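You operate a simulated robot arm through the tools that you are given. There is no shell and no other tool.

You are at the controls of a simulated robot arm. One attempt, no reset.

TASK
Stand the short yellow tube in the nest and press its cap flush.
Fine: the stop knob of the press goes to the length on the cap first; the table slides in under the ram and stays in; the lever ends up.

The check looks at the end state, three seconds after you hand in, the way a careful person would. Anything else that was tipped, shoved, dropped, spilled or broken makes it a failure. A push-on lid holds only when it is set on centred and level and pressed home; a screw cap is set on level and turned clockwise until tight.

THE ROBOT
A 7-joint arm with a fingered hand, fixed in place. Base frame: the origin is at the foot of the arm, x ahead of it, y to its left, z up; the work surface is at about z = 0.85. Lengths are in m, angles in degrees, forces in N, time in s.
Its first joint turns from -166.0 to 166.0 degrees. Payload 4.7 kg.
The tool frame sits at the grasp point between the pads (the TCP): z along the fingers, y along the line on which they close. The tips reach 0.036 m beyond it. Largest opening 0.12 m; the body of the gripper starts 0.042 m behind the TCP. The gripper is a hand of 5 fingers: y runs from the thumb to the fingers, the wrist lies at [-0.018, -0.122, -0.21] in the tool frame, and closing takes about 1.5 s.
Orientation is that of the tool frame in the base frame, as a unit quaternion [w, x, y, z]. With the fingers straight down and the wrist toward the robot, the tool's x, y and z point along [0, 1, 0], [1, 0, 0] and [0, 0, -1] of the base frame.

THE INTERFACE
- The arm moves only by the tool apply_moves. Its argument "plan" is a list of rows, each an object of numbers (a shift or turn left out is 0, a gripper value left out holds the last): "dx", "dy", "dz": the shift along the tool's x, y, z in m; "ax", "ay", "az": the turn, a rotation vector about the tool's x, y, z in degrees. In form: [{"dx": .., "dy": .., "dz": .., "ax": .., "ay": .., "az": ..}, ...]. A call has 1 to 20 rows; each row shifts and turns the commanded pose from where the row before left it, along the tool's axes as they then stand. "gripper" is the gripper command, from -1 (fully open) to 1 (shut), values between in proportion, set as the call begins (left out, the last holds). Rows are played at 5 a second. More than 0.05 m and 8.6 degrees between two rows, or a gripper value outside its range, and nothing of the call is played. A pose out of reach is approached as far as the arm can. The call stops where the force on the tool passes 50 N (or 10 N more than at its start, if that is more) or the arm is blocked; 0.2 s more then pass. The fingers move at their own pace (about 0.045 m/s each) and stop on an object; they squeeze with about 26 N. The grip force told is the motor's: it shows also when the fingers shut on nothing. Time passes only in rows, and 0.2 s behind the last, so rows that do not move let the fingers close. The reply holds the time, the measured pose of the TCP, the force on the tool along the base axes, the opening and the grip force, in the units named above and with some noise, with the torque about the TCP (base axes, N m) and any sound that the robot's microphone picked up.
- Cameras (640 x 400 px; columns grow to the right, rows downward): "scene" is fixed at [0.0512, 0.4974, 1.6251]; the picture's right is [0.13, -0.99, 0.00], its down [-0.79, -0.10, -0.60] and it looks along [0.60, 0.08, -0.80] (base axes); focal length 368 px, centre (320, 200). "wrist" rides on the gripper at [0.073, -0.091, -0.143] in the tool frame; the picture's right is [-0.80, 0.28, -0.53], its down [-0.53, -0.73, 0.42] and it looks along [-0.27, 0.62, 0.74] (tool axes); focal length 234 px, centre (320, 200). There is no depth. A picture from a camera that has moved, and an enlarged one, comes with that camera's place and axes in the base frame and with its lens.
- grab_frame(camera): a new picture of that camera. No time passes.
- finger_targets(index, middle, ring, little, thumb_bend, thumb_turn): sets how far each is bent, from 0 (flat) to 1 (curled in); at 0.3 the hand is open as for a grip, at 0.7 the pads meet at the TCP. One left out holds its place. A second passes; each finger stops where it meets its share of the squeeze, and holds until it gets a number again. A gripper value or a shape takes the hand back. It gives what a move gives, with no picture; readings hold the bend of each and the force on index, middle, ring, little, thumb and palm. thumb_turn goes from beside the hand (0) to across from the fingers (1), as for a grip.
- preshape(shape): the hand has 5 fingers and takes this shape, open, in about a second: jaw (thumb against the fingers, like two jaws); tri (thumb and two fingers); tip (a fingertip pinch); poke (one finger out to press); point (the index stretched); flat (the hand flat); cup (the hand cupped); fist (a fist). The gripper value then closes the fingers along that shape, each until it touches; the sizes above hold for jaw. It gives what a move gives, with no picture.
- enlarge(camera, box): a new picture of the part [left, top, right, bottom] of that camera's present view, enlarged. No time passes.
- close_job(): hands the job in; it is judged then, once.

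Nothing tells you positions but the pictures and the camera data. Unless the task says otherwise, let go and move clear before handing in.

The tools are called after "Emit:" as name(argument=value, ...) on one line, values as JSON. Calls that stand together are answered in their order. apply_moves: Moves the arm, as the interface text tells. Its arguments: {"type":"object","properties":{"plan":{"type":"array"},"gripper":{"type":"number"}},"required":["plan"]} The other tools are called the same way: preshape (shape) gives the hand a shape; finger_targets (index, middle, ring, little, thumb_bend, thumb_turn) moves the fingers one by one; grab_frame (camera) takes a picture; enlarge (camera, box) takes an enlarged picture of a part of a camera's view; close_job () hands the job in.

At the start:

```text
t: 0.0
position: [0.3412, 0.5014, 1.344]
ee_rot: [0.0, 0.707, 0.707, 0.0]
force: [-0.2, 0.8, -0.2]
torque: [-0.02, 0.01, -0.02]
width: 0.1195
finger_force: 0.2
shape: jaw
bend: [0.3, 0.3, 0.3, 0.3, 0.3, 0.98]
finger forces: [0.1, 0.1, 0.0, 0.1, 0.0, 0.0]
```

scene: 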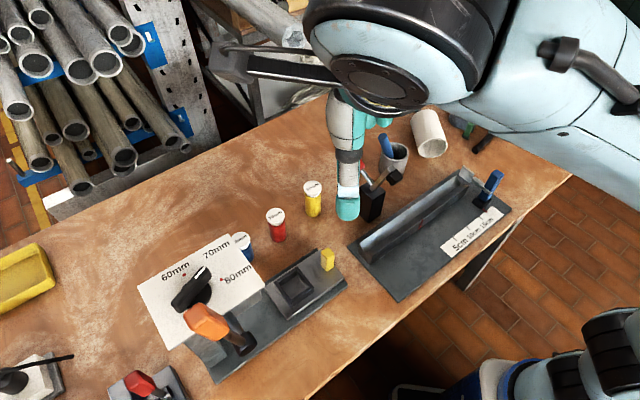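
wrist: 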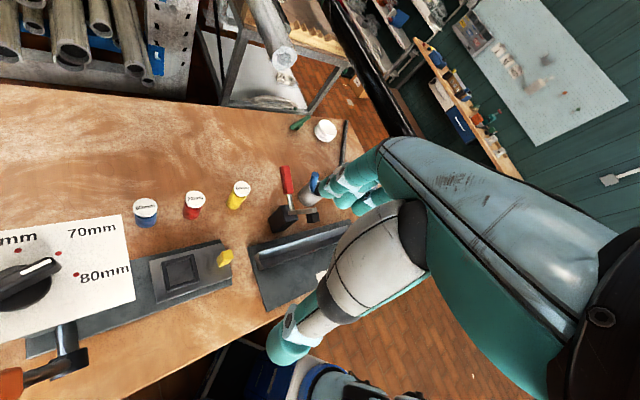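

I see a bench with a press (white dial plate with a knob, an orange lever, and a sliding table with a nest and a yellow tab) and three capped tubes: blue, red and yellow. I'll look closer before moving.

Emit:
enlarge(camera="scene", box=[120, 160, 360, 390])

Emit:
enlarge(camera="scene", box=[220, 160, 350, 280])

Emit:
enlarge(camera="wrist", box=[0, 150, 260, 400])

Emit:
enlarge(camera="wrist", box=[120, 160, 270, 260])

```text
1.74 times, centred on (240, 275) of scene
camera zoom: at [0.0512, 0.4974, 1.6251], right [0.13, -0.99, 0.0], down [-0.79, -0.1, -0.6], along [0.6, 0.08, -0.8], focal length 641 px, centre (459, 70)
```

zoom: 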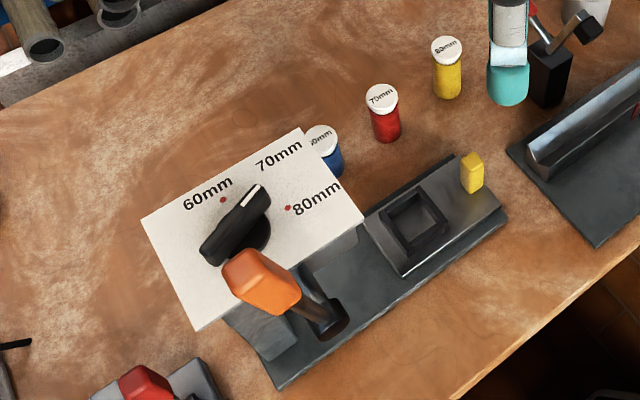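

```text
3.33 times, centred on (285, 220) of scene
camera zoom: at [0.0512, 0.4974, 1.6251], right [0.13, -0.99, 0.0], down [-0.79, -0.1, -0.6], along [0.6, 0.08, -0.8], focal length 1228 px, centre (437, 133)
```

zoom: 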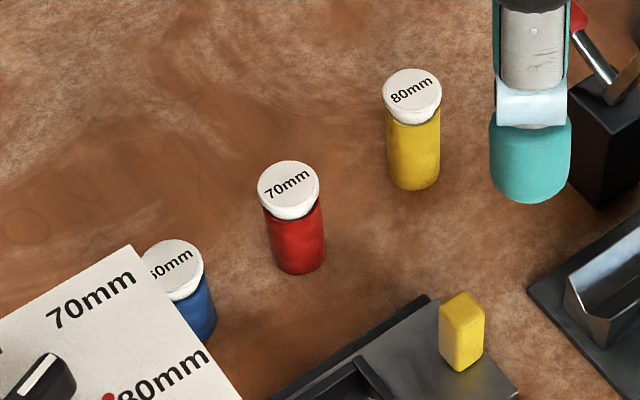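

```text
1.60 times, centred on (130, 275) of wrist
camera zoom: at [0.249, 0.5738, 1.4876], right [0.28, -0.8, 0.53], down [-0.73, -0.53, -0.42], along [0.62, -0.27, -0.74], focal length 375 px, centre (624, 80)
```

zoom: 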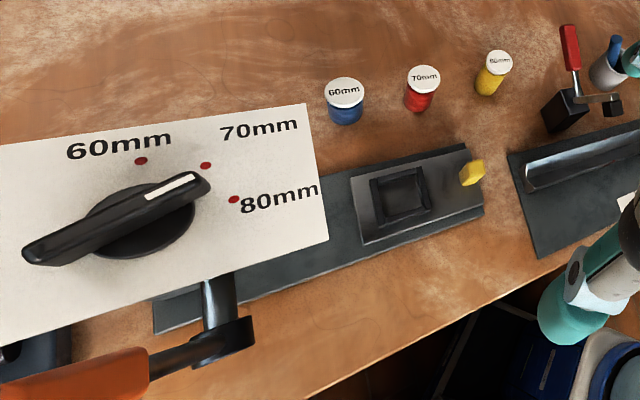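

```text
4.00 times, centred on (195, 210) of wrist
camera zoom: at [0.249, 0.5738, 1.4876], right [0.28, -0.8, 0.53], down [-0.73, -0.53, -0.42], along [0.62, -0.27, -0.74], focal length 937 px, centre (820, 160)
```

zoom: 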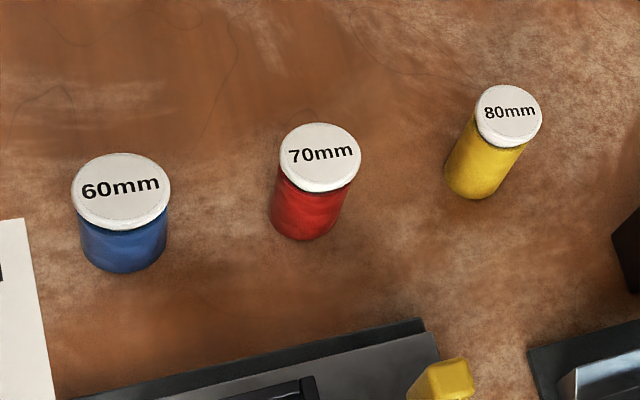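

The yellow tube's cap reads 80mm, and the knob points somewhere between 70 and 80. The tube stands near (0.60, 0.59), and the nest is near (0.37, 0.60). The press plate is at z≈1.11, around (0.256, 0.70). I'll turn the hand up high so the wrist camera can see the press and lever.

Emit:
apply_moves(plan=[{"az": -8, "dz": -0.01}, {"az": -8, "dz": -0.01}, {"az": -8, "dz": -0.01}, {"az": -8, "dz": -0.01}, {"az": -8}, {"az": -8}, {"az": -8}, {"az": -8}])

Emit:
grab_frame(camera="wrist")

Emit:
grab_frame(camera="scene")

```text
t: 1.8
position: [0.3408, 0.5012, 1.3842]
ee_rot: [0.001, 0.224, 0.975, -0.001]
force: [0.2, 0.9, 0.1]
torque: [-0.05, -0.02, 0.01]
width: 0.1196
finger_force: 0.0
shape: jaw
bend: [0.3, 0.3, 0.3, 0.3, 0.3, 0.98]
finger forces: [0.0, 0.0, 0.0, 0.1, 0.0, 0.0]
```

```text
taken
camera wrist: at [0.2351, 0.4507, 1.5275], right [0.84, -0.1, 0.53], down [0.16, -0.89, -0.42], along [0.51, 0.44, -0.74], focal length 234 px, centre (320, 200)
```

wrist: 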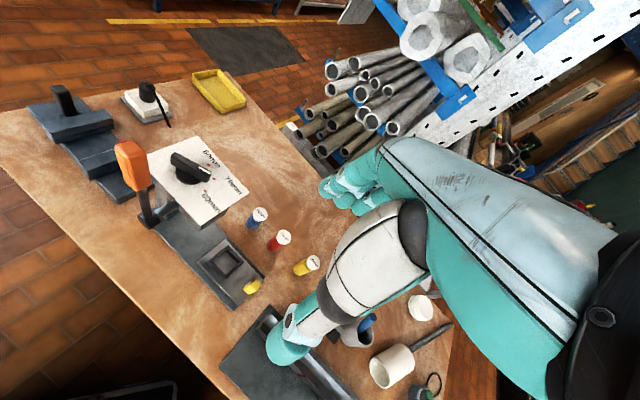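

```text
taken
```

scene: 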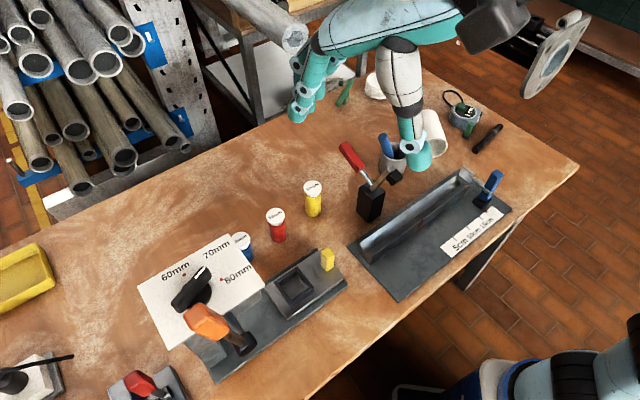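

The lever stands up beside the press, on the robot's side. I'll zoom in on the press from this view.

Emit:
enlarge(camera="wrist", box=[90, 110, 290, 320])

Emit:
enlarge(camera="wrist", box=[100, 130, 250, 225])

Emit:
enlarge(camera="scene", box=[130, 220, 350, 390])

```text
1.90 times, centred on (190, 215) of wrist
camera zoom: at [0.2351, 0.4507, 1.5275], right [0.84, -0.1, 0.53], down [0.16, -0.89, -0.42], along [0.51, 0.44, -0.74], focal length 446 px, centre (568, 171)
```

zoom: 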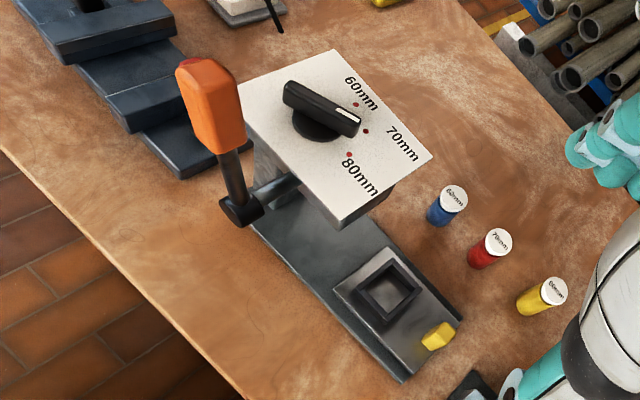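

```text
4.21 times, centred on (175, 178) of wrist
camera zoom: at [0.2351, 0.4507, 1.5275], right [0.84, -0.1, 0.53], down [0.16, -0.89, -0.42], along [0.51, 0.44, -0.74], focal length 986 px, centre (930, 295)
```

zoom: 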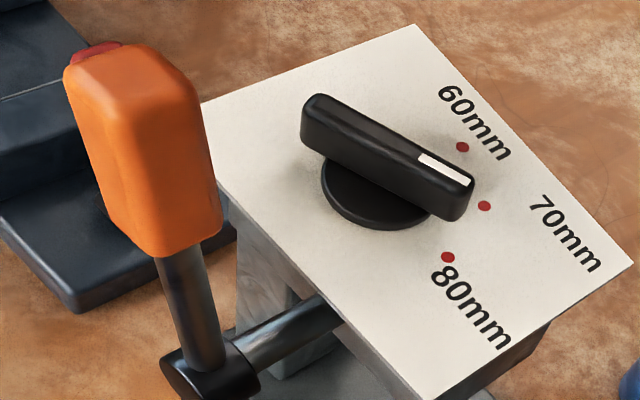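

```text
2.35 times, centred on (240, 305) of scene
camera zoom: at [0.0512, 0.4974, 1.6251], right [0.13, -0.99, 0.0], down [-0.79, -0.1, -0.6], along [0.6, 0.08, -0.8], focal length 867 px, centre (508, -47)
```

zoom: 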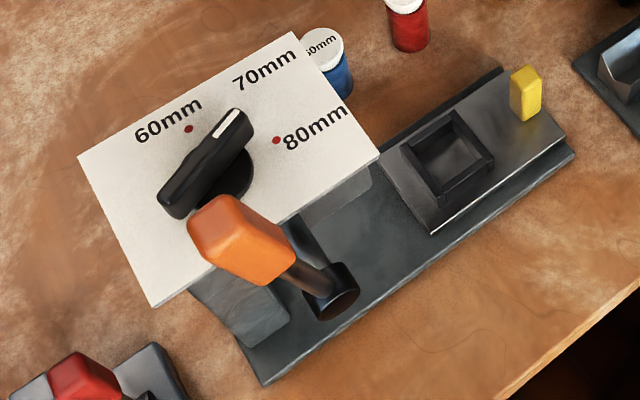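

The stop knob now points about halfway between 70 and 80, so it needs roughly 20° more clockwise. The lever stands up at about (0.18–0.20, 0.64), with its top at z≈1.24, and it would get in the way of a hand coming from the robot's side. I'll turn the hand so the wrist is on the front (table) side of the press.

Emit:
apply_moves(plan=[{"az": -8}, {"az": -8}, {"az": -8}, {"az": -8}, {"az": -8}, {"az": -8}, {"az": -8}, {"az": -8}, {"az": -7}])

Emit:
grab_frame(camera="wrist")

Emit:
grab_frame(camera="scene")

```text
t: 3.8
position: [0.3404, 0.5013, 1.384]
ee_rot: [0.0, -0.383, 0.924, 0.0]
force: [-0.1, -1.1, 0.1]
torque: [0.0, 0.01, -0.04]
width: 0.1192
finger_force: 0.0
shape: jaw
bend: [0.3, 0.3, 0.3, 0.3, 0.3, 0.98]
finger forces: [0.0, 0.0, 0.1, 0.0, 0.1, 0.0]
```

```text
taken
camera wrist: at [0.3538, 0.3847, 1.5278], right [0.37, 0.77, 0.53], down [0.89, -0.14, -0.42], along [-0.25, 0.63, -0.74], focal length 234 px, centre (320, 200)
```

wrist: 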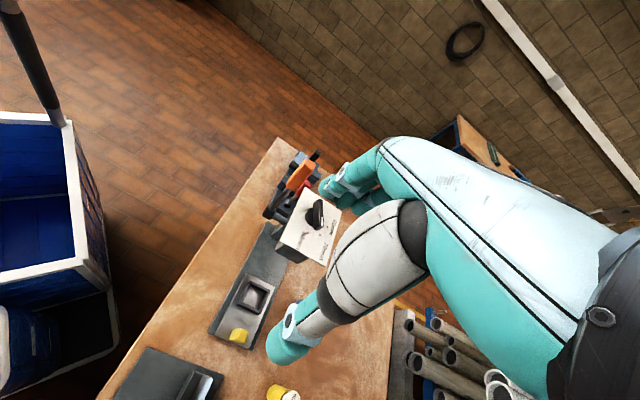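

```text
taken
```

scene: 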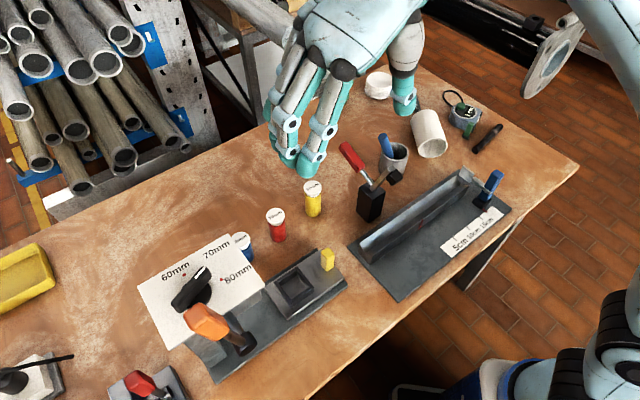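

The hand now has its wrist on the front side. I'll try the poke shape, to see where the single finger ends up.

Emit:
preshape(shape="poke")

Emit:
grab_frame(camera="wrist")

Emit:
enlarge(camera="scene", box=[240, 0, 460, 190])

```text
t: 4.7
position: [0.3412, 0.5008, 1.3844]
ee_rot: [0.0, -0.383, 0.924, 0.0]
force: [-0.6, 0.7, -0.4]
torque: [0.03, 0.0, -0.03]
width: 0.0
finger_force: 0.0
shape: poke
bend: [0.7, 0.7, 0.99, 0.99, 1.0, 1.0]
finger forces: [0.1, 0.1, 0.0, 0.0, 0.0, 0.1]
```

```text
taken
camera wrist: at [0.3535, 0.385, 1.5277], right [0.37, 0.77, 0.53], down [0.89, -0.14, -0.42], along [-0.25, 0.63, -0.74], focal length 234 px, centre (320, 200)
```

wrist: 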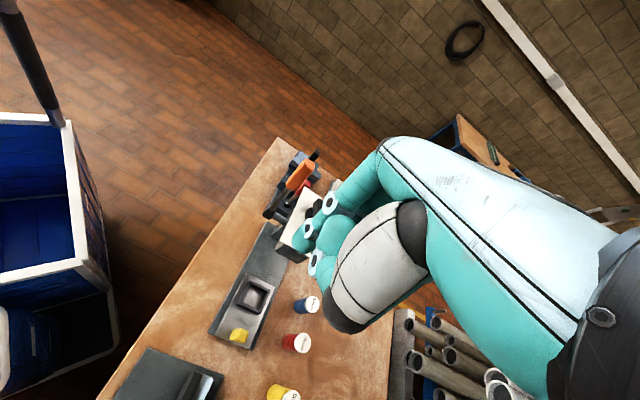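

```text
2.11 times, centred on (350, 95) of scene
camera zoom: at [0.0512, 0.4974, 1.6251], right [0.13, -0.99, 0.0], down [-0.79, -0.1, -0.6], along [0.6, 0.08, -0.8], focal length 776 px, centre (257, 421)
```

zoom: 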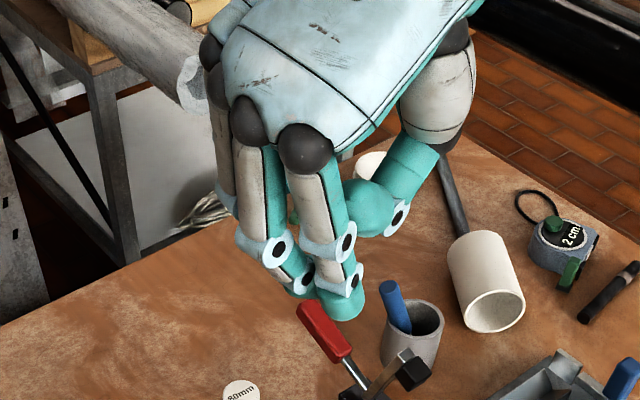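

In the poke shape the index and middle fingertips sit at the TCP, with the index on the tool +x side. I'll zoom in hard on the knob from the scene camera to get its exact position.

Emit:
enlarge(camera="scene", box=[150, 235, 250, 315])

Emit:
enlarge(camera="scene", box=[270, 240, 350, 310])

Emit:
enlarge(camera="wrist", box=[200, 130, 340, 360])

```text
5.00 times, centred on (200, 275) of scene
camera zoom: at [0.0512, 0.4974, 1.6251], right [0.13, -0.99, 0.0], down [-0.79, -0.1, -0.6], along [0.6, 0.08, -0.8], focal length 1842 px, centre (920, -175)
```

zoom: 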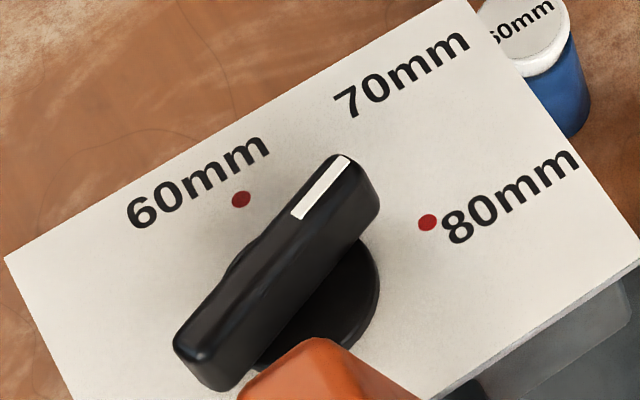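

```text
5.71 times, centred on (310, 275) of scene
camera zoom: at [0.0512, 0.4974, 1.6251], right [0.13, -0.99, 0.0], down [-0.79, -0.1, -0.6], along [0.6, 0.08, -0.8], focal length 2106 px, centre (377, -229)
```

zoom: 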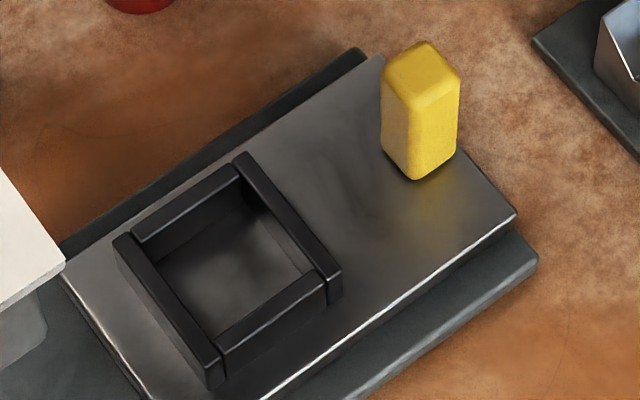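

```text
1.74 times, centred on (270, 245) of wrist
camera zoom: at [0.3535, 0.385, 1.5277], right [0.37, 0.77, 0.53], down [0.89, -0.14, -0.42], along [-0.25, 0.63, -0.74], focal length 407 px, centre (407, 122)
```

zoom: 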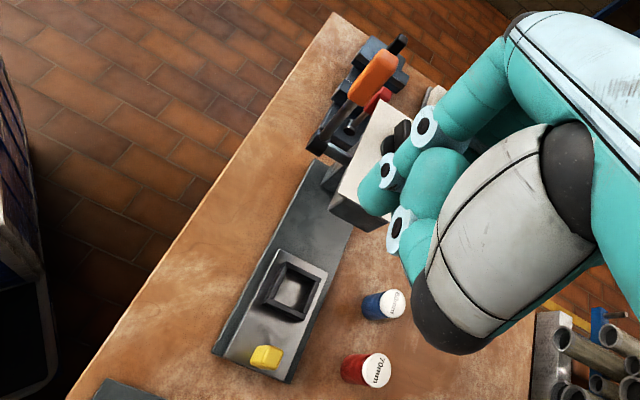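

The zoom puts the knob centre near (0.245, 0.710), with the bar pointing about -23° and its top at z≈1.137. The 80 dot is at -45°. I'll bring the poke finger over the far side of the pointer end, staying high for now.

Emit:
apply_moves(plan=[{"dx": -0.0226, "dy": 0.034, "dz": 0.01}, {"dx": -0.0226, "dy": 0.034, "dz": 0.014}, {"dx": -0.0226, "dy": 0.034, "dz": 0.014}, {"dx": -0.0226, "dy": 0.034, "dz": 0.014}, {"dx": -0.0226, "dy": 0.034, "dz": 0.014}, {"dx": -0.0226, "dy": 0.034, "dz": 0.018}, {}])

Emit:
grab_frame(camera="scene")

Emit:
grab_frame(camera="wrist")

```text
t: 6.3
position: [0.2915, 0.7205, 1.2771]
ee_rot: [0.0, -0.383, 0.924, 0.0]
force: [-0.3, -0.6, 0.4]
torque: [-0.01, -0.03, 0.01]
width: 0.0001
finger_force: 0.0
shape: poke
bend: [0.7, 0.7, 0.99, 0.99, 1.0, 1.0]
finger forces: [0.0, 0.0, 0.1, 0.0, 0.1, 0.0]
out of reach, approached as far as the arm can: row 4, 5, 6
```

```text
taken
```

scene: 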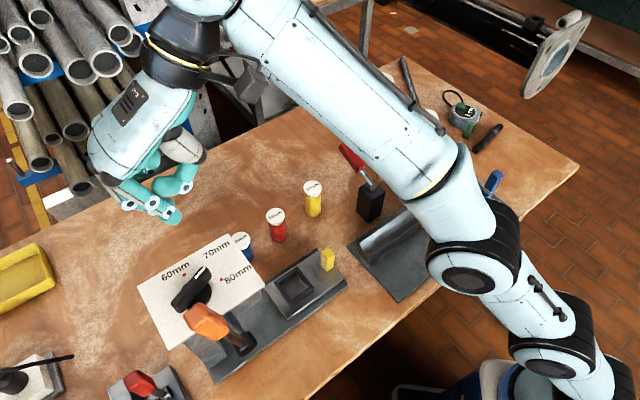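

```text
taken
camera wrist: at [0.3045, 0.6043, 1.4206], right [0.37, 0.77, 0.53], down [0.89, -0.14, -0.42], along [-0.25, 0.63, -0.74], focal length 234 px, centre (320, 200)
```

wrist: 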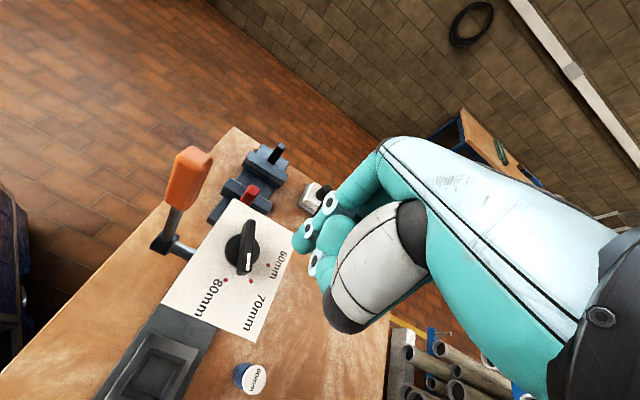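

The arm was near its reach limit that high up, but the finger is now close to the far side of the knob. I'll lower it and check where the commanded pose really is.

Emit:
apply_moves(plan=[{"dz": 0.025}, {"dz": 0.025}, {}])

Emit:
enlarge(camera="wrist", box=[170, 170, 350, 350])

Emit:
enlarge(camera="scene", box=[90, 140, 260, 320])

```text
t: 7.1
position: [0.2911, 0.7198, 1.2266]
ee_rot: [-0.001, -0.383, 0.924, 0.0]
force: [0.3, 0.3, 0.2]
torque: [0.02, 0.01, -0.02]
width: 0.0
finger_force: 0.0
shape: poke
bend: [0.7, 0.7, 0.99, 0.99, 1.0, 1.0]
finger forces: [0.0, 0.0, 0.0, 0.0, 0.0, 0.1]
```

```text
2.22 times, centred on (260, 260) of wrist
camera zoom: at [0.3045, 0.6044, 1.37], right [0.37, 0.77, 0.53], down [0.89, -0.14, -0.42], along [-0.25, 0.63, -0.74], focal length 520 px, centre (453, 67)
```

zoom: 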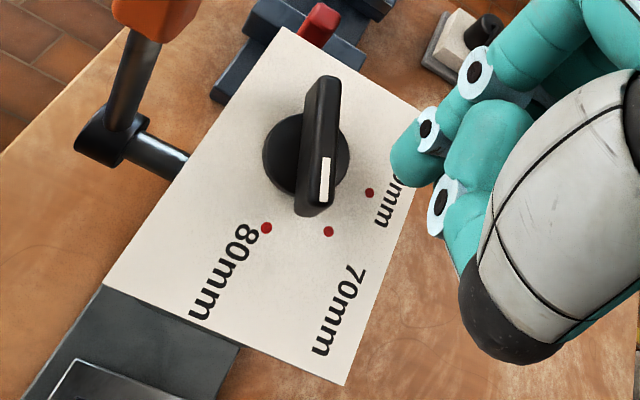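

```text
2.22 times, centred on (175, 230) of scene
camera zoom: at [0.0512, 0.4974, 1.6251], right [0.13, -0.99, 0.0], down [-0.79, -0.1, -0.6], along [0.6, 0.08, -0.8], focal length 819 px, centre (642, 133)
```

zoom: 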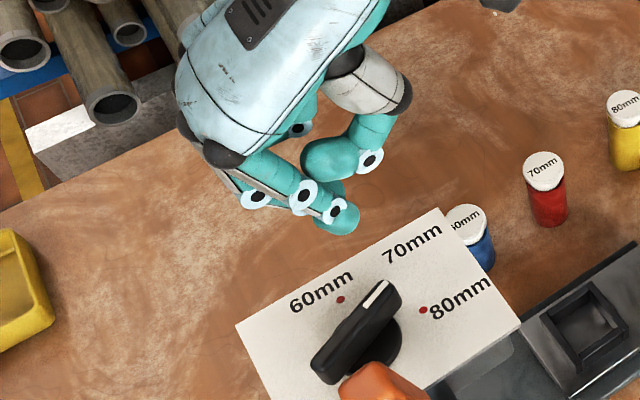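

The wrist camera now sees the dial well, and the fingertip is on the 60 side of the bar. I'll shift a little farther to clear the bar and lower partway.

Emit:
apply_moves(plan=[{"dx": -0.009, "dy": 0.008}, {"dx": -0.009, "dy": 0.008}, {"dz": 0.02}, {"dz": 0.02}, {"dz": 0.015}, {}])

Emit:
enlarge(camera="wrist", box=[170, 170, 350, 350])

Emit:
enlarge(camera="scene", box=[130, 200, 250, 320])

```text
t: 8.5
position: [0.2929, 0.7449, 1.1731]
ee_rot: [0.001, -0.383, 0.924, 0.0]
force: [-0.2, -0.1, -0.2]
torque: [-0.02, -0.03, 0.01]
width: 0.0
finger_force: 0.1
shape: poke
bend: [0.7, 0.7, 0.99, 0.99, 1.0, 1.0]
finger forces: [0.0, 0.0, 0.1, 0.1, 0.1, 0.0]
```

```text
2.22 times, centred on (260, 260) of wrist
camera zoom: at [0.3061, 0.629, 1.3166], right [0.37, 0.77, 0.53], down [0.89, -0.14, -0.42], along [-0.25, 0.63, -0.74], focal length 520 px, centre (453, 67)
```

zoom: 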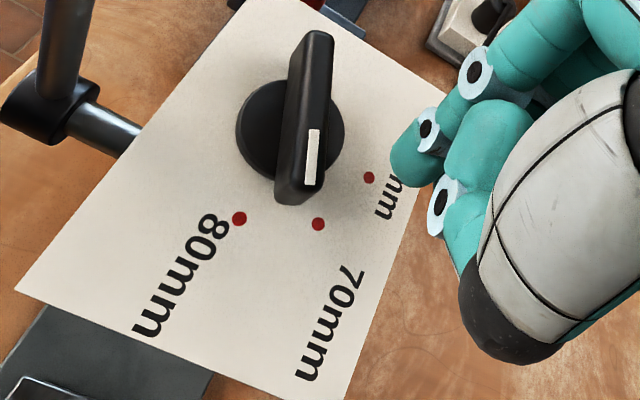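

```text
3.33 times, centred on (190, 260) of scene
camera zoom: at [0.0512, 0.4974, 1.6251], right [0.13, -0.99, 0.0], down [-0.79, -0.1, -0.6], along [0.6, 0.08, -0.8], focal length 1228 px, centre (753, 0)
```

zoom: 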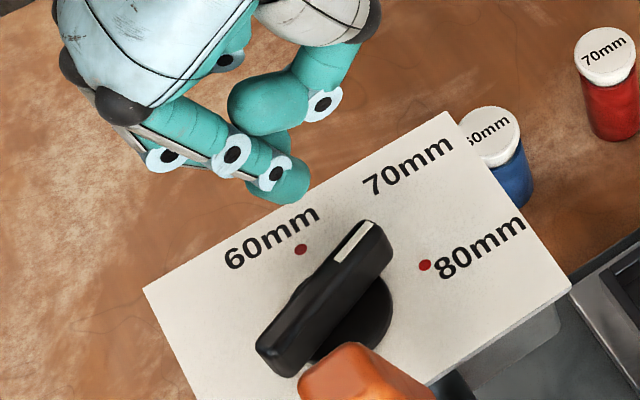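

The finger is just off the bar's far side. I'll lower the tip to bar height and check again before pushing.

Emit:
apply_moves(plan=[{"dz": 0.011}, {"dz": 0.011}, {}])

Emit:
enlarge(camera="wrist", box=[170, 170, 350, 350])

Emit:
enlarge(camera="scene", box=[150, 225, 250, 305])

```text
t: 9.3
position: [0.2913, 0.7449, 1.1517]
ee_rot: [0.001, -0.382, 0.924, -0.001]
force: [-1.0, -0.8, 0.5]
torque: [-0.01, 0.0, 0.0]
width: 0.0002
finger_force: 0.1
shape: poke
bend: [0.7, 0.7, 0.99, 0.99, 1.0, 1.0]
finger forces: [0.0, 0.1, 0.1, 0.1, 0.0, 0.0]
```

```text
2.22 times, centred on (260, 260) of wrist
camera zoom: at [0.3056, 0.6291, 1.2952], right [0.37, 0.77, 0.53], down [0.89, -0.14, -0.42], along [-0.25, 0.63, -0.74], focal length 520 px, centre (453, 67)
```

zoom: 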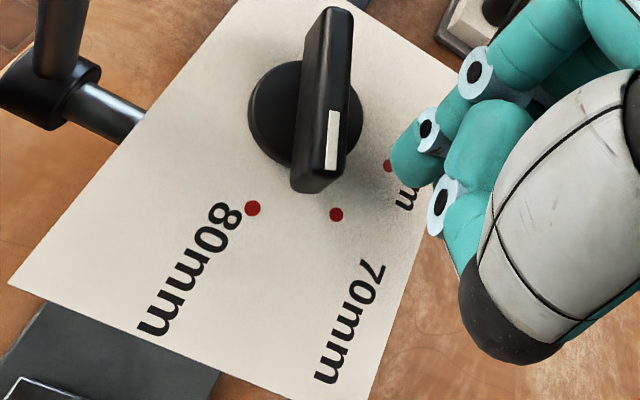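

```text
5.00 times, centred on (200, 265) of scene
camera zoom: at [0.0512, 0.4974, 1.6251], right [0.13, -0.99, 0.0], down [-0.79, -0.1, -0.6], along [0.6, 0.08, -0.8], focal length 1842 px, centre (920, -125)
```

zoom: 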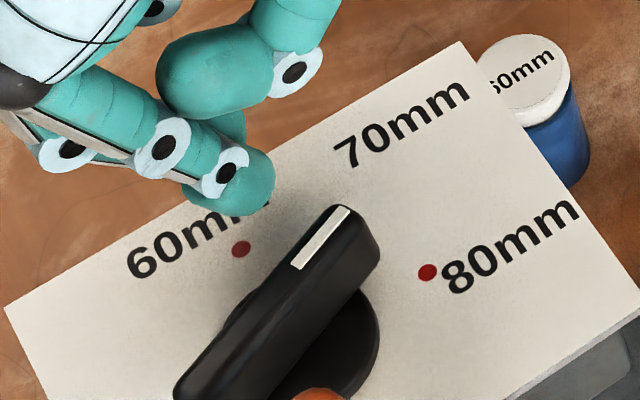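

The tip is at bar height with about 18 mm of gap. I'll push toward the robot side in small steps and watch the pointer.

Emit:
apply_moves(plan=[{"dx": 0.005, "dy": -0.0032}, {"dx": 0.005, "dy": -0.0032}, {"dx": 0.005, "dy": -0.0032}, {}])

Emit:
enlarge(camera="wrist", box=[170, 170, 350, 350])

Emit:
enlarge(camera="scene", box=[150, 225, 250, 305])

```text
t: 10.3
position: [0.2889, 0.727, 1.1523]
ee_rot: [-0.001, -0.382, 0.924, 0.0]
force: [-0.3, -0.5, 1.0]
torque: [0.01, -0.03, 0.01]
width: 0.0
finger_force: 0.1
shape: poke
bend: [0.7, 0.7, 0.99, 0.99, 1.0, 1.0]
finger forces: [0.0, 0.0, 0.0, 0.0, 0.0, 0.1]
```

```text
2.22 times, centred on (260, 260) of wrist
camera zoom: at [0.3018, 0.6116, 1.295], right [0.37, 0.77, 0.53], down [0.89, -0.14, -0.42], along [-0.25, 0.63, -0.74], focal length 520 px, centre (453, 67)
```

zoom: 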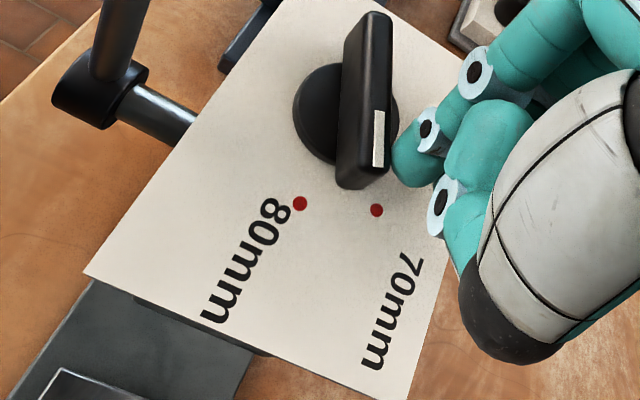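

```text
5.00 times, centred on (200, 265) of scene
camera zoom: at [0.0512, 0.4974, 1.6251], right [0.13, -0.99, 0.0], down [-0.79, -0.1, -0.6], along [0.6, 0.08, -0.8], focal length 1842 px, centre (920, -125)
```

zoom: 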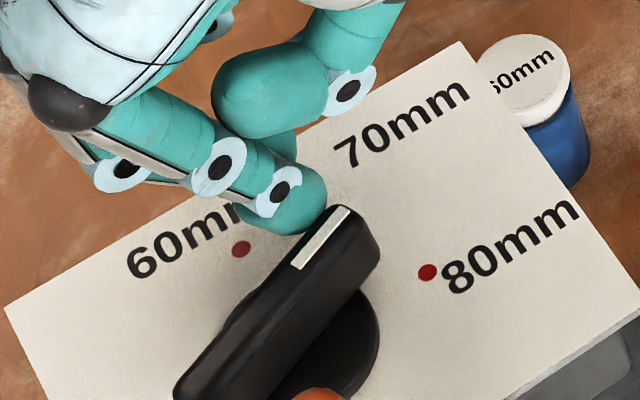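

The finger is at the bar. I'll push about two-thirds of the remaining way.

Emit:
apply_moves(plan=[{"dx": 0.004, "dy": -0.0013}, {"dx": 0.004, "dy": -0.0013}, {}])

Emit:
enlarge(camera="wrist", box=[170, 170, 350, 350])

Emit:
enlarge(camera="scene", box=[150, 225, 250, 305])

```text
t: 11.1
position: [0.2848, 0.719, 1.1503]
ee_rot: [0.001, -0.382, 0.924, 0.0]
force: [1.4, 1.3, 0.5]
torque: [-0.01, -0.03, 0.0]
width: 0.0
finger_force: 0.1
shape: poke
bend: [0.7, 0.7, 0.99, 0.99, 1.0, 1.0]
finger forces: [1.6, 0.0, 0.0, 0.1, 0.0, 0.0]
```

```text
2.22 times, centred on (260, 260) of wrist
camera zoom: at [0.2983, 0.6043, 1.2946], right [0.37, 0.77, 0.53], down [0.89, -0.14, -0.42], along [-0.25, 0.63, -0.74], focal length 520 px, centre (453, 67)
```

zoom: 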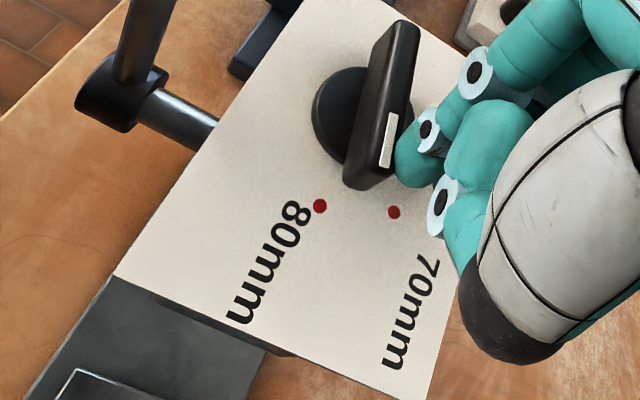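

```text
5.00 times, centred on (200, 265) of scene
camera zoom: at [0.0512, 0.4974, 1.6251], right [0.13, -0.99, 0.0], down [-0.79, -0.1, -0.6], along [0.6, 0.08, -0.8], focal length 1842 px, centre (920, -125)
```

zoom: 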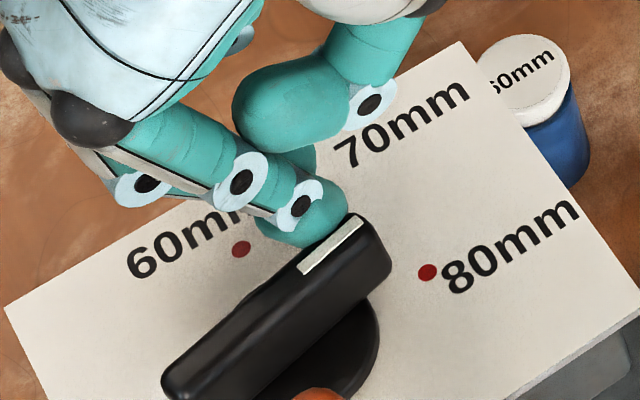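

The knob turns easily and now points at about -30°. I'll push a bit more.

Emit:
apply_moves(plan=[{"dx": 0.0025, "dy": -0.0005}, {"dx": 0.0025, "dy": -0.0004}, {}])

Emit:
enlarge(camera="wrist", box=[170, 170, 350, 350])

Emit:
enlarge(camera="scene", box=[150, 225, 250, 305])

```text
t: 11.9
position: [0.2809, 0.7149, 1.151]
ee_rot: [0.001, -0.383, 0.924, 0.0]
force: [2.3, 3.5, 1.1]
torque: [0.05, -0.06, -0.03]
width: 0.0
finger_force: 0.0
shape: poke
bend: [0.7, 0.7, 0.99, 0.99, 1.0, 1.0]
finger forces: [3.4, 0.0, 0.0, 0.1, 0.0, 0.0]
```

```text
2.22 times, centred on (260, 260) of wrist
camera zoom: at [0.2951, 0.6002, 1.2948], right [0.37, 0.77, 0.53], down [0.89, -0.14, -0.42], along [-0.25, 0.63, -0.74], focal length 520 px, centre (453, 67)
```

zoom: 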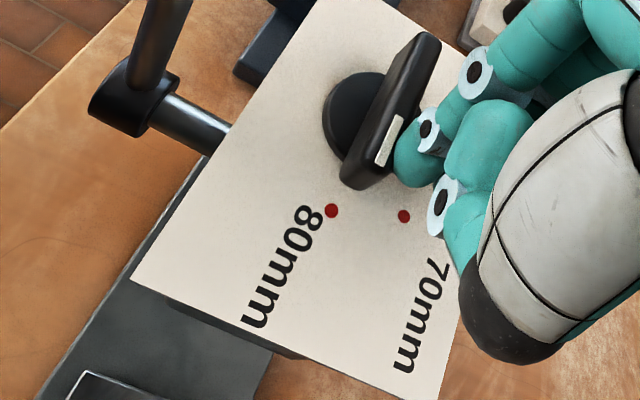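

```text
5.00 times, centred on (200, 265) of scene
camera zoom: at [0.0512, 0.4974, 1.6251], right [0.13, -0.99, 0.0], down [-0.79, -0.1, -0.6], along [0.6, 0.08, -0.8], focal length 1842 px, centre (920, -125)
```

zoom: 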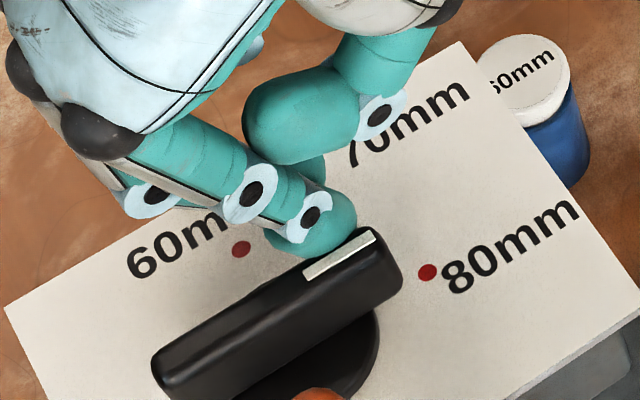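

The pointer is now at about -41°, and the target is -45°. I'll push 2 mm more.

Emit:
apply_moves(plan=[{"dx": 0.002}, {}])

Emit:
enlarge(camera="wrist", box=[220, 190, 320, 280])

Emit:
enlarge(camera="scene", box=[150, 225, 250, 305])

```text
t: 12.5
position: [0.2824, 0.7155, 1.1516]
ee_rot: [0.002, -0.381, 0.925, 0.001]
force: [11.6, 17.3, 5.1]
torque: [0.41, -0.19, -0.2]
width: 0.0001
finger_force: 0.0
shape: poke
bend: [0.7, 0.7, 0.99, 0.99, 1.0, 1.0]
finger forces: [20.0, 0.0, 0.0, 0.0, 0.0, 0.0]
```

```text
4.44 times, centred on (270, 235) of wrist
camera zoom: at [0.2946, 0.5993, 1.2945], right [0.37, 0.76, 0.53], down [0.89, -0.14, -0.42], along [-0.25, 0.63, -0.74], focal length 1041 px, centre (542, 44)
```

zoom: 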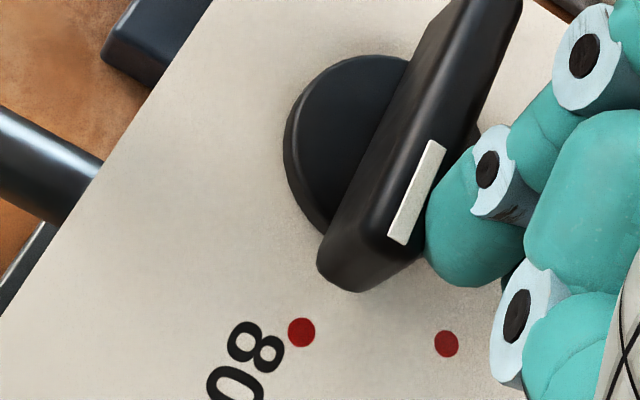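

```text
5.00 times, centred on (200, 265) of scene
camera zoom: at [0.0512, 0.4974, 1.6251], right [0.13, -0.99, 0.0], down [-0.79, -0.1, -0.6], along [0.6, 0.08, -0.8], focal length 1842 px, centre (920, -125)
```

zoom: 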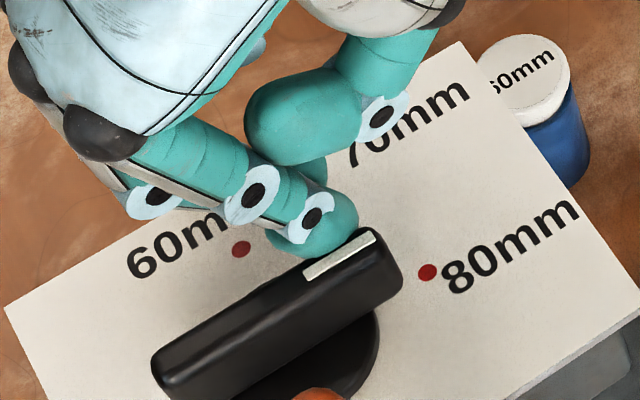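

The force rose to about 20 N with no further turning, so this is either the end stop at 80 or the finger touching the disc. I'll back off, raise slightly, move toward the pointer's end and try again gently.

Emit:
apply_moves(plan=[{"dx": -0.007}, {"dz": -0.007, "dy": -0.005}, {}])

Emit:
enlarge(camera="wrist", box=[220, 190, 320, 280])

Emit:
enlarge(camera="scene", box=[150, 225, 250, 305])

```text
t: 13.3
position: [0.2901, 0.7154, 1.1582]
ee_rot: [0.0, -0.382, 0.924, 0.0]
force: [0.4, 0.5, 0.0]
torque: [-0.02, -0.01, 0.0]
width: 0.0001
finger_force: 0.1
shape: poke
bend: [0.7, 0.7, 0.99, 0.99, 1.0, 1.0]
finger forces: [0.0, 0.0, 0.0, 0.0, 0.0, 0.0]
```

```text
4.44 times, centred on (270, 235) of wrist
camera zoom: at [0.3021, 0.6002, 1.3015], right [0.37, 0.77, 0.52], down [0.89, -0.14, -0.42], along [-0.25, 0.63, -0.74], focal length 1041 px, centre (542, 44)
```

zoom: 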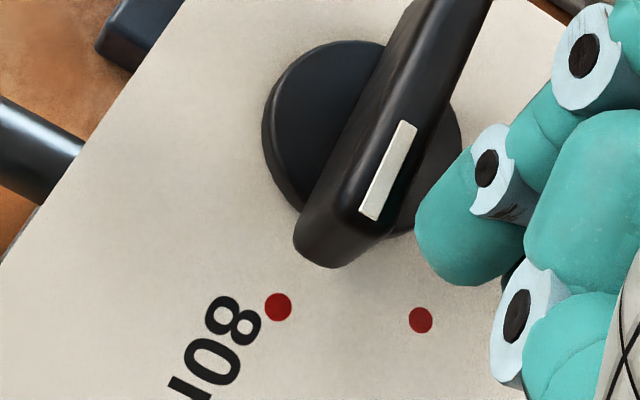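

```text
5.00 times, centred on (200, 265) of scene
camera zoom: at [0.0512, 0.4974, 1.6251], right [0.13, -0.99, 0.0], down [-0.79, -0.1, -0.6], along [0.6, 0.08, -0.8], focal length 1842 px, centre (920, -125)
```

zoom: 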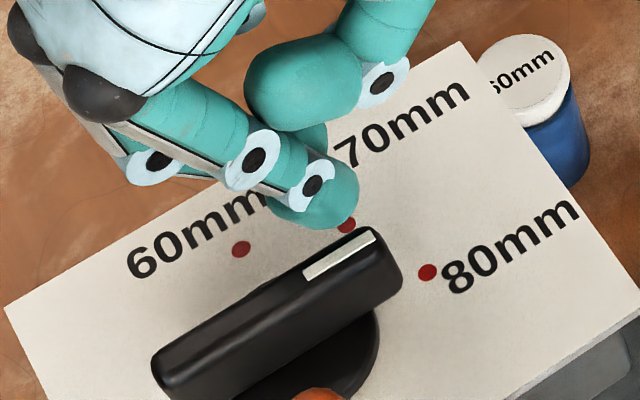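

The knob stayed put, and with the 70 dot visible too the dots work out at ±45°, with the bar at about -43° to -45°. I'll give one gentle confirming push near the pointer's end, above the disc.

Emit:
apply_moves(plan=[{"dx": 0.004}, {"dx": 0.003}, {"dx": 0.002}, {}])

Emit:
enlarge(camera="wrist", box=[220, 190, 320, 280])

Emit:
enlarge(camera="scene", box=[150, 225, 250, 305])

```text
t: 14.3
position: [0.2838, 0.7108, 1.1581]
ee_rot: [-0.001, -0.382, 0.924, 0.002]
force: [14.5, 25.5, 10.7]
torque: [0.71, -0.37, -0.21]
width: 0.0001
finger_force: 0.1
shape: poke
bend: [0.7, 0.7, 0.99, 0.99, 1.0, 1.0]
finger forces: [30.4, 0.0, 0.0, 0.0, 0.1, 0.0]
```

```text
4.44 times, centred on (270, 235) of wrist
camera zoom: at [0.2971, 0.5946, 1.3013], right [0.37, 0.76, 0.53], down [0.89, -0.14, -0.42], along [-0.25, 0.63, -0.74], focal length 1041 px, centre (542, 44)
```

zoom: 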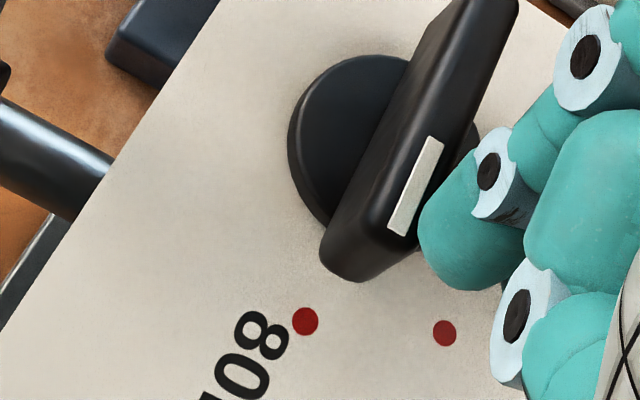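

```text
5.00 times, centred on (200, 265) of scene
camera zoom: at [0.0512, 0.4974, 1.6251], right [0.13, -0.99, 0.0], down [-0.79, -0.1, -0.6], along [0.6, 0.08, -0.8], focal length 1842 px, centre (920, -125)
```

zoom: 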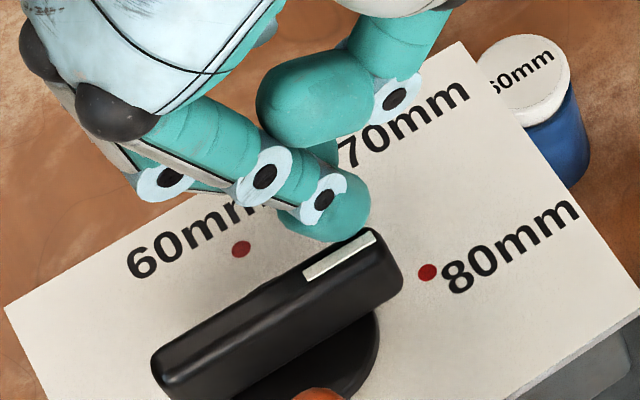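

That confirms it. At 30 N the knob doesn't move, so it sits on its 80 mm end stop with the pointer at the 80 dot. I'll back off, rise and retreat toward the front.

Emit:
apply_moves(plan=[{"dx": -0.008}, {"dx": -0.008}, {"dz": -0.03}, {"dz": -0.03}, {"dz": -0.03, "dy": -0.03}, {"dy": -0.045}, {"dy": -0.045}, {}])

Emit:
enlarge(camera="scene", box=[130, 220, 350, 390])

Emit:
grab_frame(camera="wrist")

```text
t: 16.1
position: [0.3784, 0.6339, 1.2464]
ee_rot: [0.0, -0.383, 0.924, 0.0]
force: [0.6, 0.0, -0.2]
torque: [0.02, 0.02, 0.02]
width: 0.0
finger_force: 0.0
shape: poke
bend: [0.7, 0.7, 0.99, 0.99, 1.0, 1.0]
finger forces: [0.1, 0.0, 0.0, 0.0, 0.0, 0.0]
```

```text
2.35 times, centred on (240, 305) of scene
camera zoom: at [0.0512, 0.4974, 1.6251], right [0.13, -0.99, 0.0], down [-0.79, -0.1, -0.6], along [0.6, 0.08, -0.8], focal length 867 px, centre (508, -47)
```

zoom: 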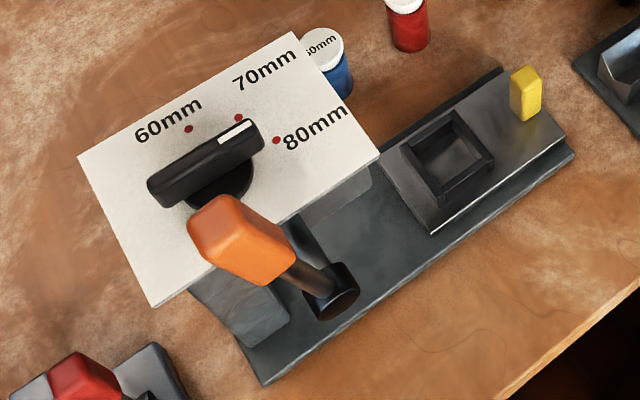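

```text
taken
camera wrist: at [0.3915, 0.5191, 1.3901], right [0.37, 0.77, 0.53], down [0.89, -0.14, -0.42], along [-0.25, 0.63, -0.74], focal length 234 px, centre (320, 200)
```

wrist: 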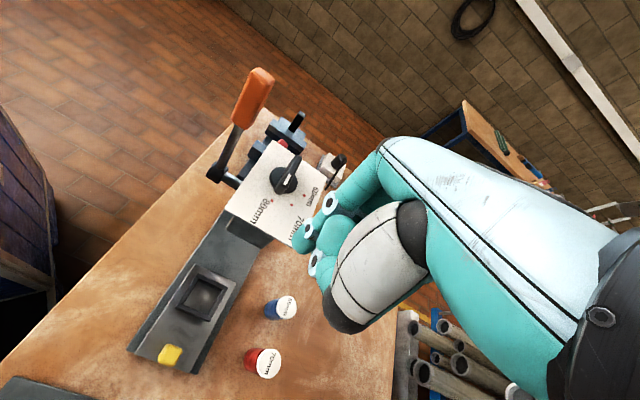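

The knob stays on 80. From here I'll take a closer look at the nest, slide and press head.

Emit:
enlarge(camera="wrist", box=[110, 150, 320, 380])

Emit:
enlarge(camera="wrist", box=[120, 230, 250, 380])

```text
1.74 times, centred on (215, 265) of wrist
camera zoom: at [0.3915, 0.5191, 1.3901], right [0.37, 0.77, 0.53], down [0.89, -0.14, -0.42], along [-0.25, 0.63, -0.74], focal length 407 px, centre (503, 87)
```

zoom: 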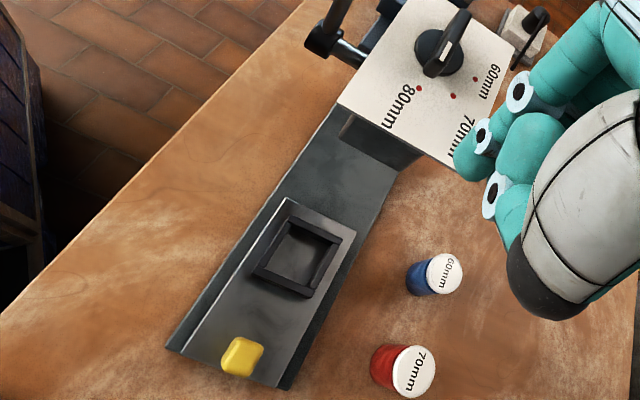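

```text
2.67 times, centred on (185, 305) of wrist
camera zoom: at [0.3915, 0.5191, 1.3901], right [0.37, 0.77, 0.53], down [0.89, -0.14, -0.42], along [-0.25, 0.63, -0.74], focal length 624 px, centre (680, -80)
```

zoom: 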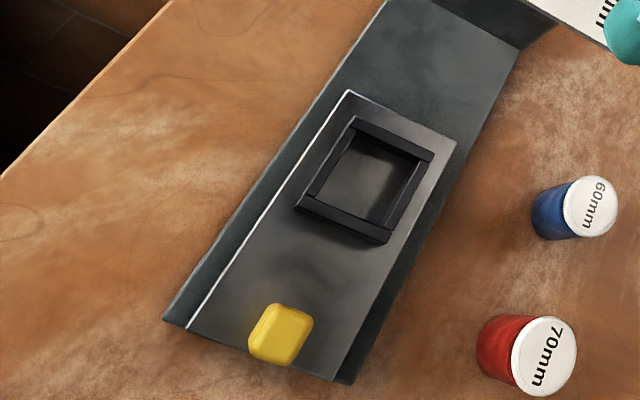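

I have the nest at about (0.367, 0.597) and the yellow tube at about (0.597, 0.588). The toggle's red handle top is near (0.675, 0.525, 1.01). I'll open the hand to the jaw shape, turn it so it comes from the robot side, and go above the tube.

Emit:
preshape(shape="jaw")

Emit:
apply_moves(plan=[{"az": 8}, {"az": 8}, {"az": 8}, {"az": 8}, {"az": 8}, {"az": 8}, {"az": 8}, {"az": 8}, {"az": 8}, {"az": 8}, {"dx": -0.0412, "dy": 0.0176}, {"dx": -0.0412, "dy": 0.0176}, {"dx": -0.0412, "dy": 0.0176}, {"dx": -0.0412, "dy": 0.0176}, {"dx": -0.0412, "dy": 0.0176}, {}])

Emit:
grab_frame(camera="wrist")

Emit:
grab_frame(camera="scene")

```text
t: 17.0
position: [0.3783, 0.6354, 1.2467]
ee_rot: [0.0, -0.383, 0.924, 0.0]
force: [0.0, 0.9, -0.9]
torque: [-0.01, -0.01, -0.05]
width: 0.1197
finger_force: 0.0
shape: jaw
bend: [0.3, 0.3, 0.3, 0.3, 0.3, 0.98]
finger forces: [0.0, 0.0, 0.0, 0.0, 0.1, 0.0]
```

```text
t: 20.4
position: [0.5981, 0.5888, 1.2462]
ee_rot: [0.0, 0.3, 0.954, 0.0]
force: [-0.6, 0.0, 0.4]
torque: [-0.04, -0.03, -0.02]
width: 0.1201
finger_force: 0.0
shape: jaw
bend: [0.3, 0.3, 0.3, 0.3, 0.3, 0.98]
finger forces: [0.1, 0.1, 0.0, 0.0, 0.0, 0.1]
```

```text
taken
camera wrist: at [0.4863, 0.5563, 1.391], right [0.82, -0.23, 0.53], down [0.02, -0.91, -0.42], along [0.57, 0.36, -0.74], focal length 234 px, centre (320, 200)
```

wrist: 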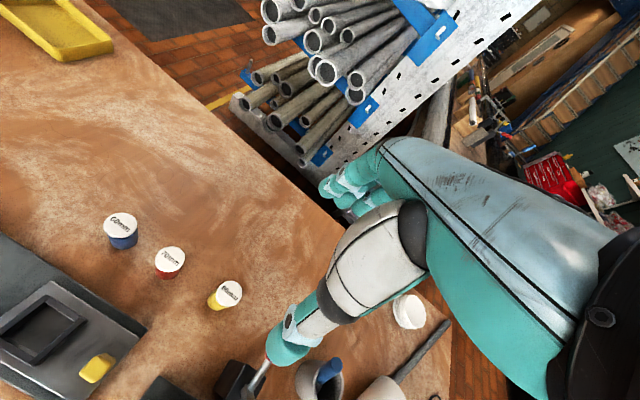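

```text
taken
```

scene: 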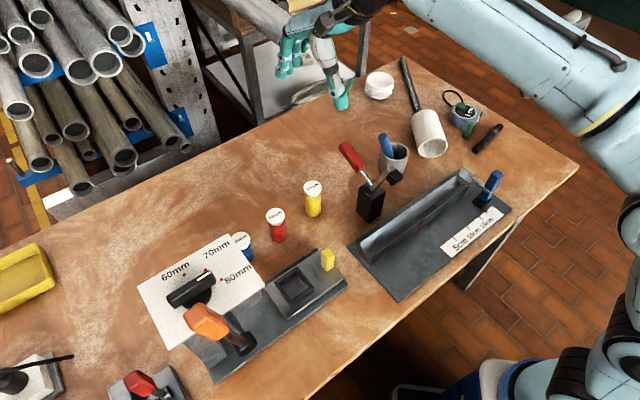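

I'm above the tube. I'll lower to just above the cap and recheck the alignment with both cameras.

Emit:
apply_moves(plan=[{"dz": 0.045}, {"dz": 0.045}, {"dz": 0.045}, {"dz": 0.04}, {"dz": 0.02}, {}])

Emit:
grab_frame(camera="wrist")

Emit:
enlarge(camera="scene", box=[240, 60, 440, 240])

Emit:
enlarge(camera="wrist", box=[160, 230, 340, 390])

```text
t: 21.8
position: [0.5986, 0.5908, 1.0527]
ee_rot: [0.0, 0.301, 0.954, 0.0]
force: [-0.9, -0.5, 0.2]
torque: [0.02, -0.02, 0.02]
width: 0.12
finger_force: 0.1
shape: jaw
bend: [0.3, 0.3, 0.3, 0.3, 0.3, 0.98]
finger forces: [0.0, 0.0, 0.1, 0.0, 0.0, 0.1]
```

```text
taken
camera wrist: at [0.4862, 0.5575, 1.1954], right [0.82, -0.23, 0.53], down [0.02, -0.91, -0.42], along [0.57, 0.36, -0.74], focal length 234 px, centre (320, 200)
```

wrist: 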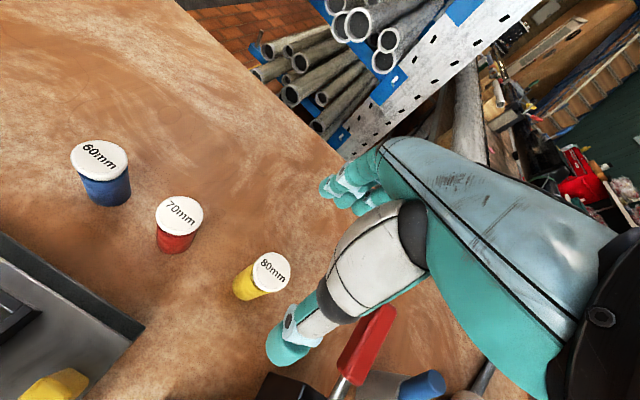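

```text
2.22 times, centred on (340, 150) of scene
camera zoom: at [0.0512, 0.4974, 1.6251], right [0.13, -0.99, 0.0], down [-0.79, -0.1, -0.6], along [0.6, 0.08, -0.8], focal length 819 px, centre (276, 311)
```

zoom: 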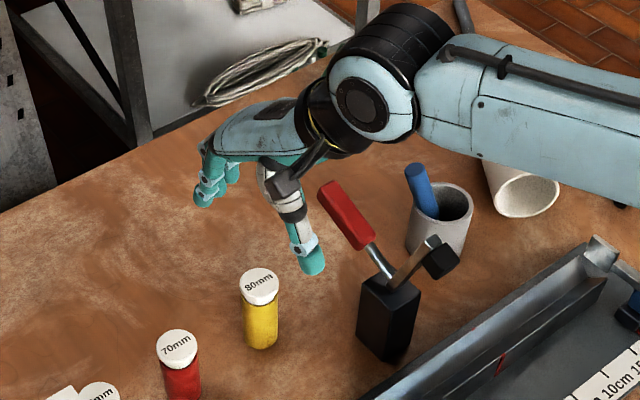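

```text
2.50 times, centred on (250, 310) of wrist
camera zoom: at [0.4862, 0.5575, 1.1954], right [0.82, -0.23, 0.53], down [0.02, -0.91, -0.42], along [0.57, 0.36, -0.74], focal length 585 px, centre (495, -75)
```

zoom: 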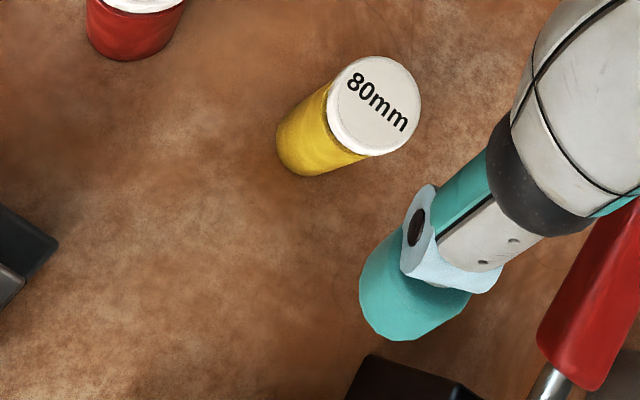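

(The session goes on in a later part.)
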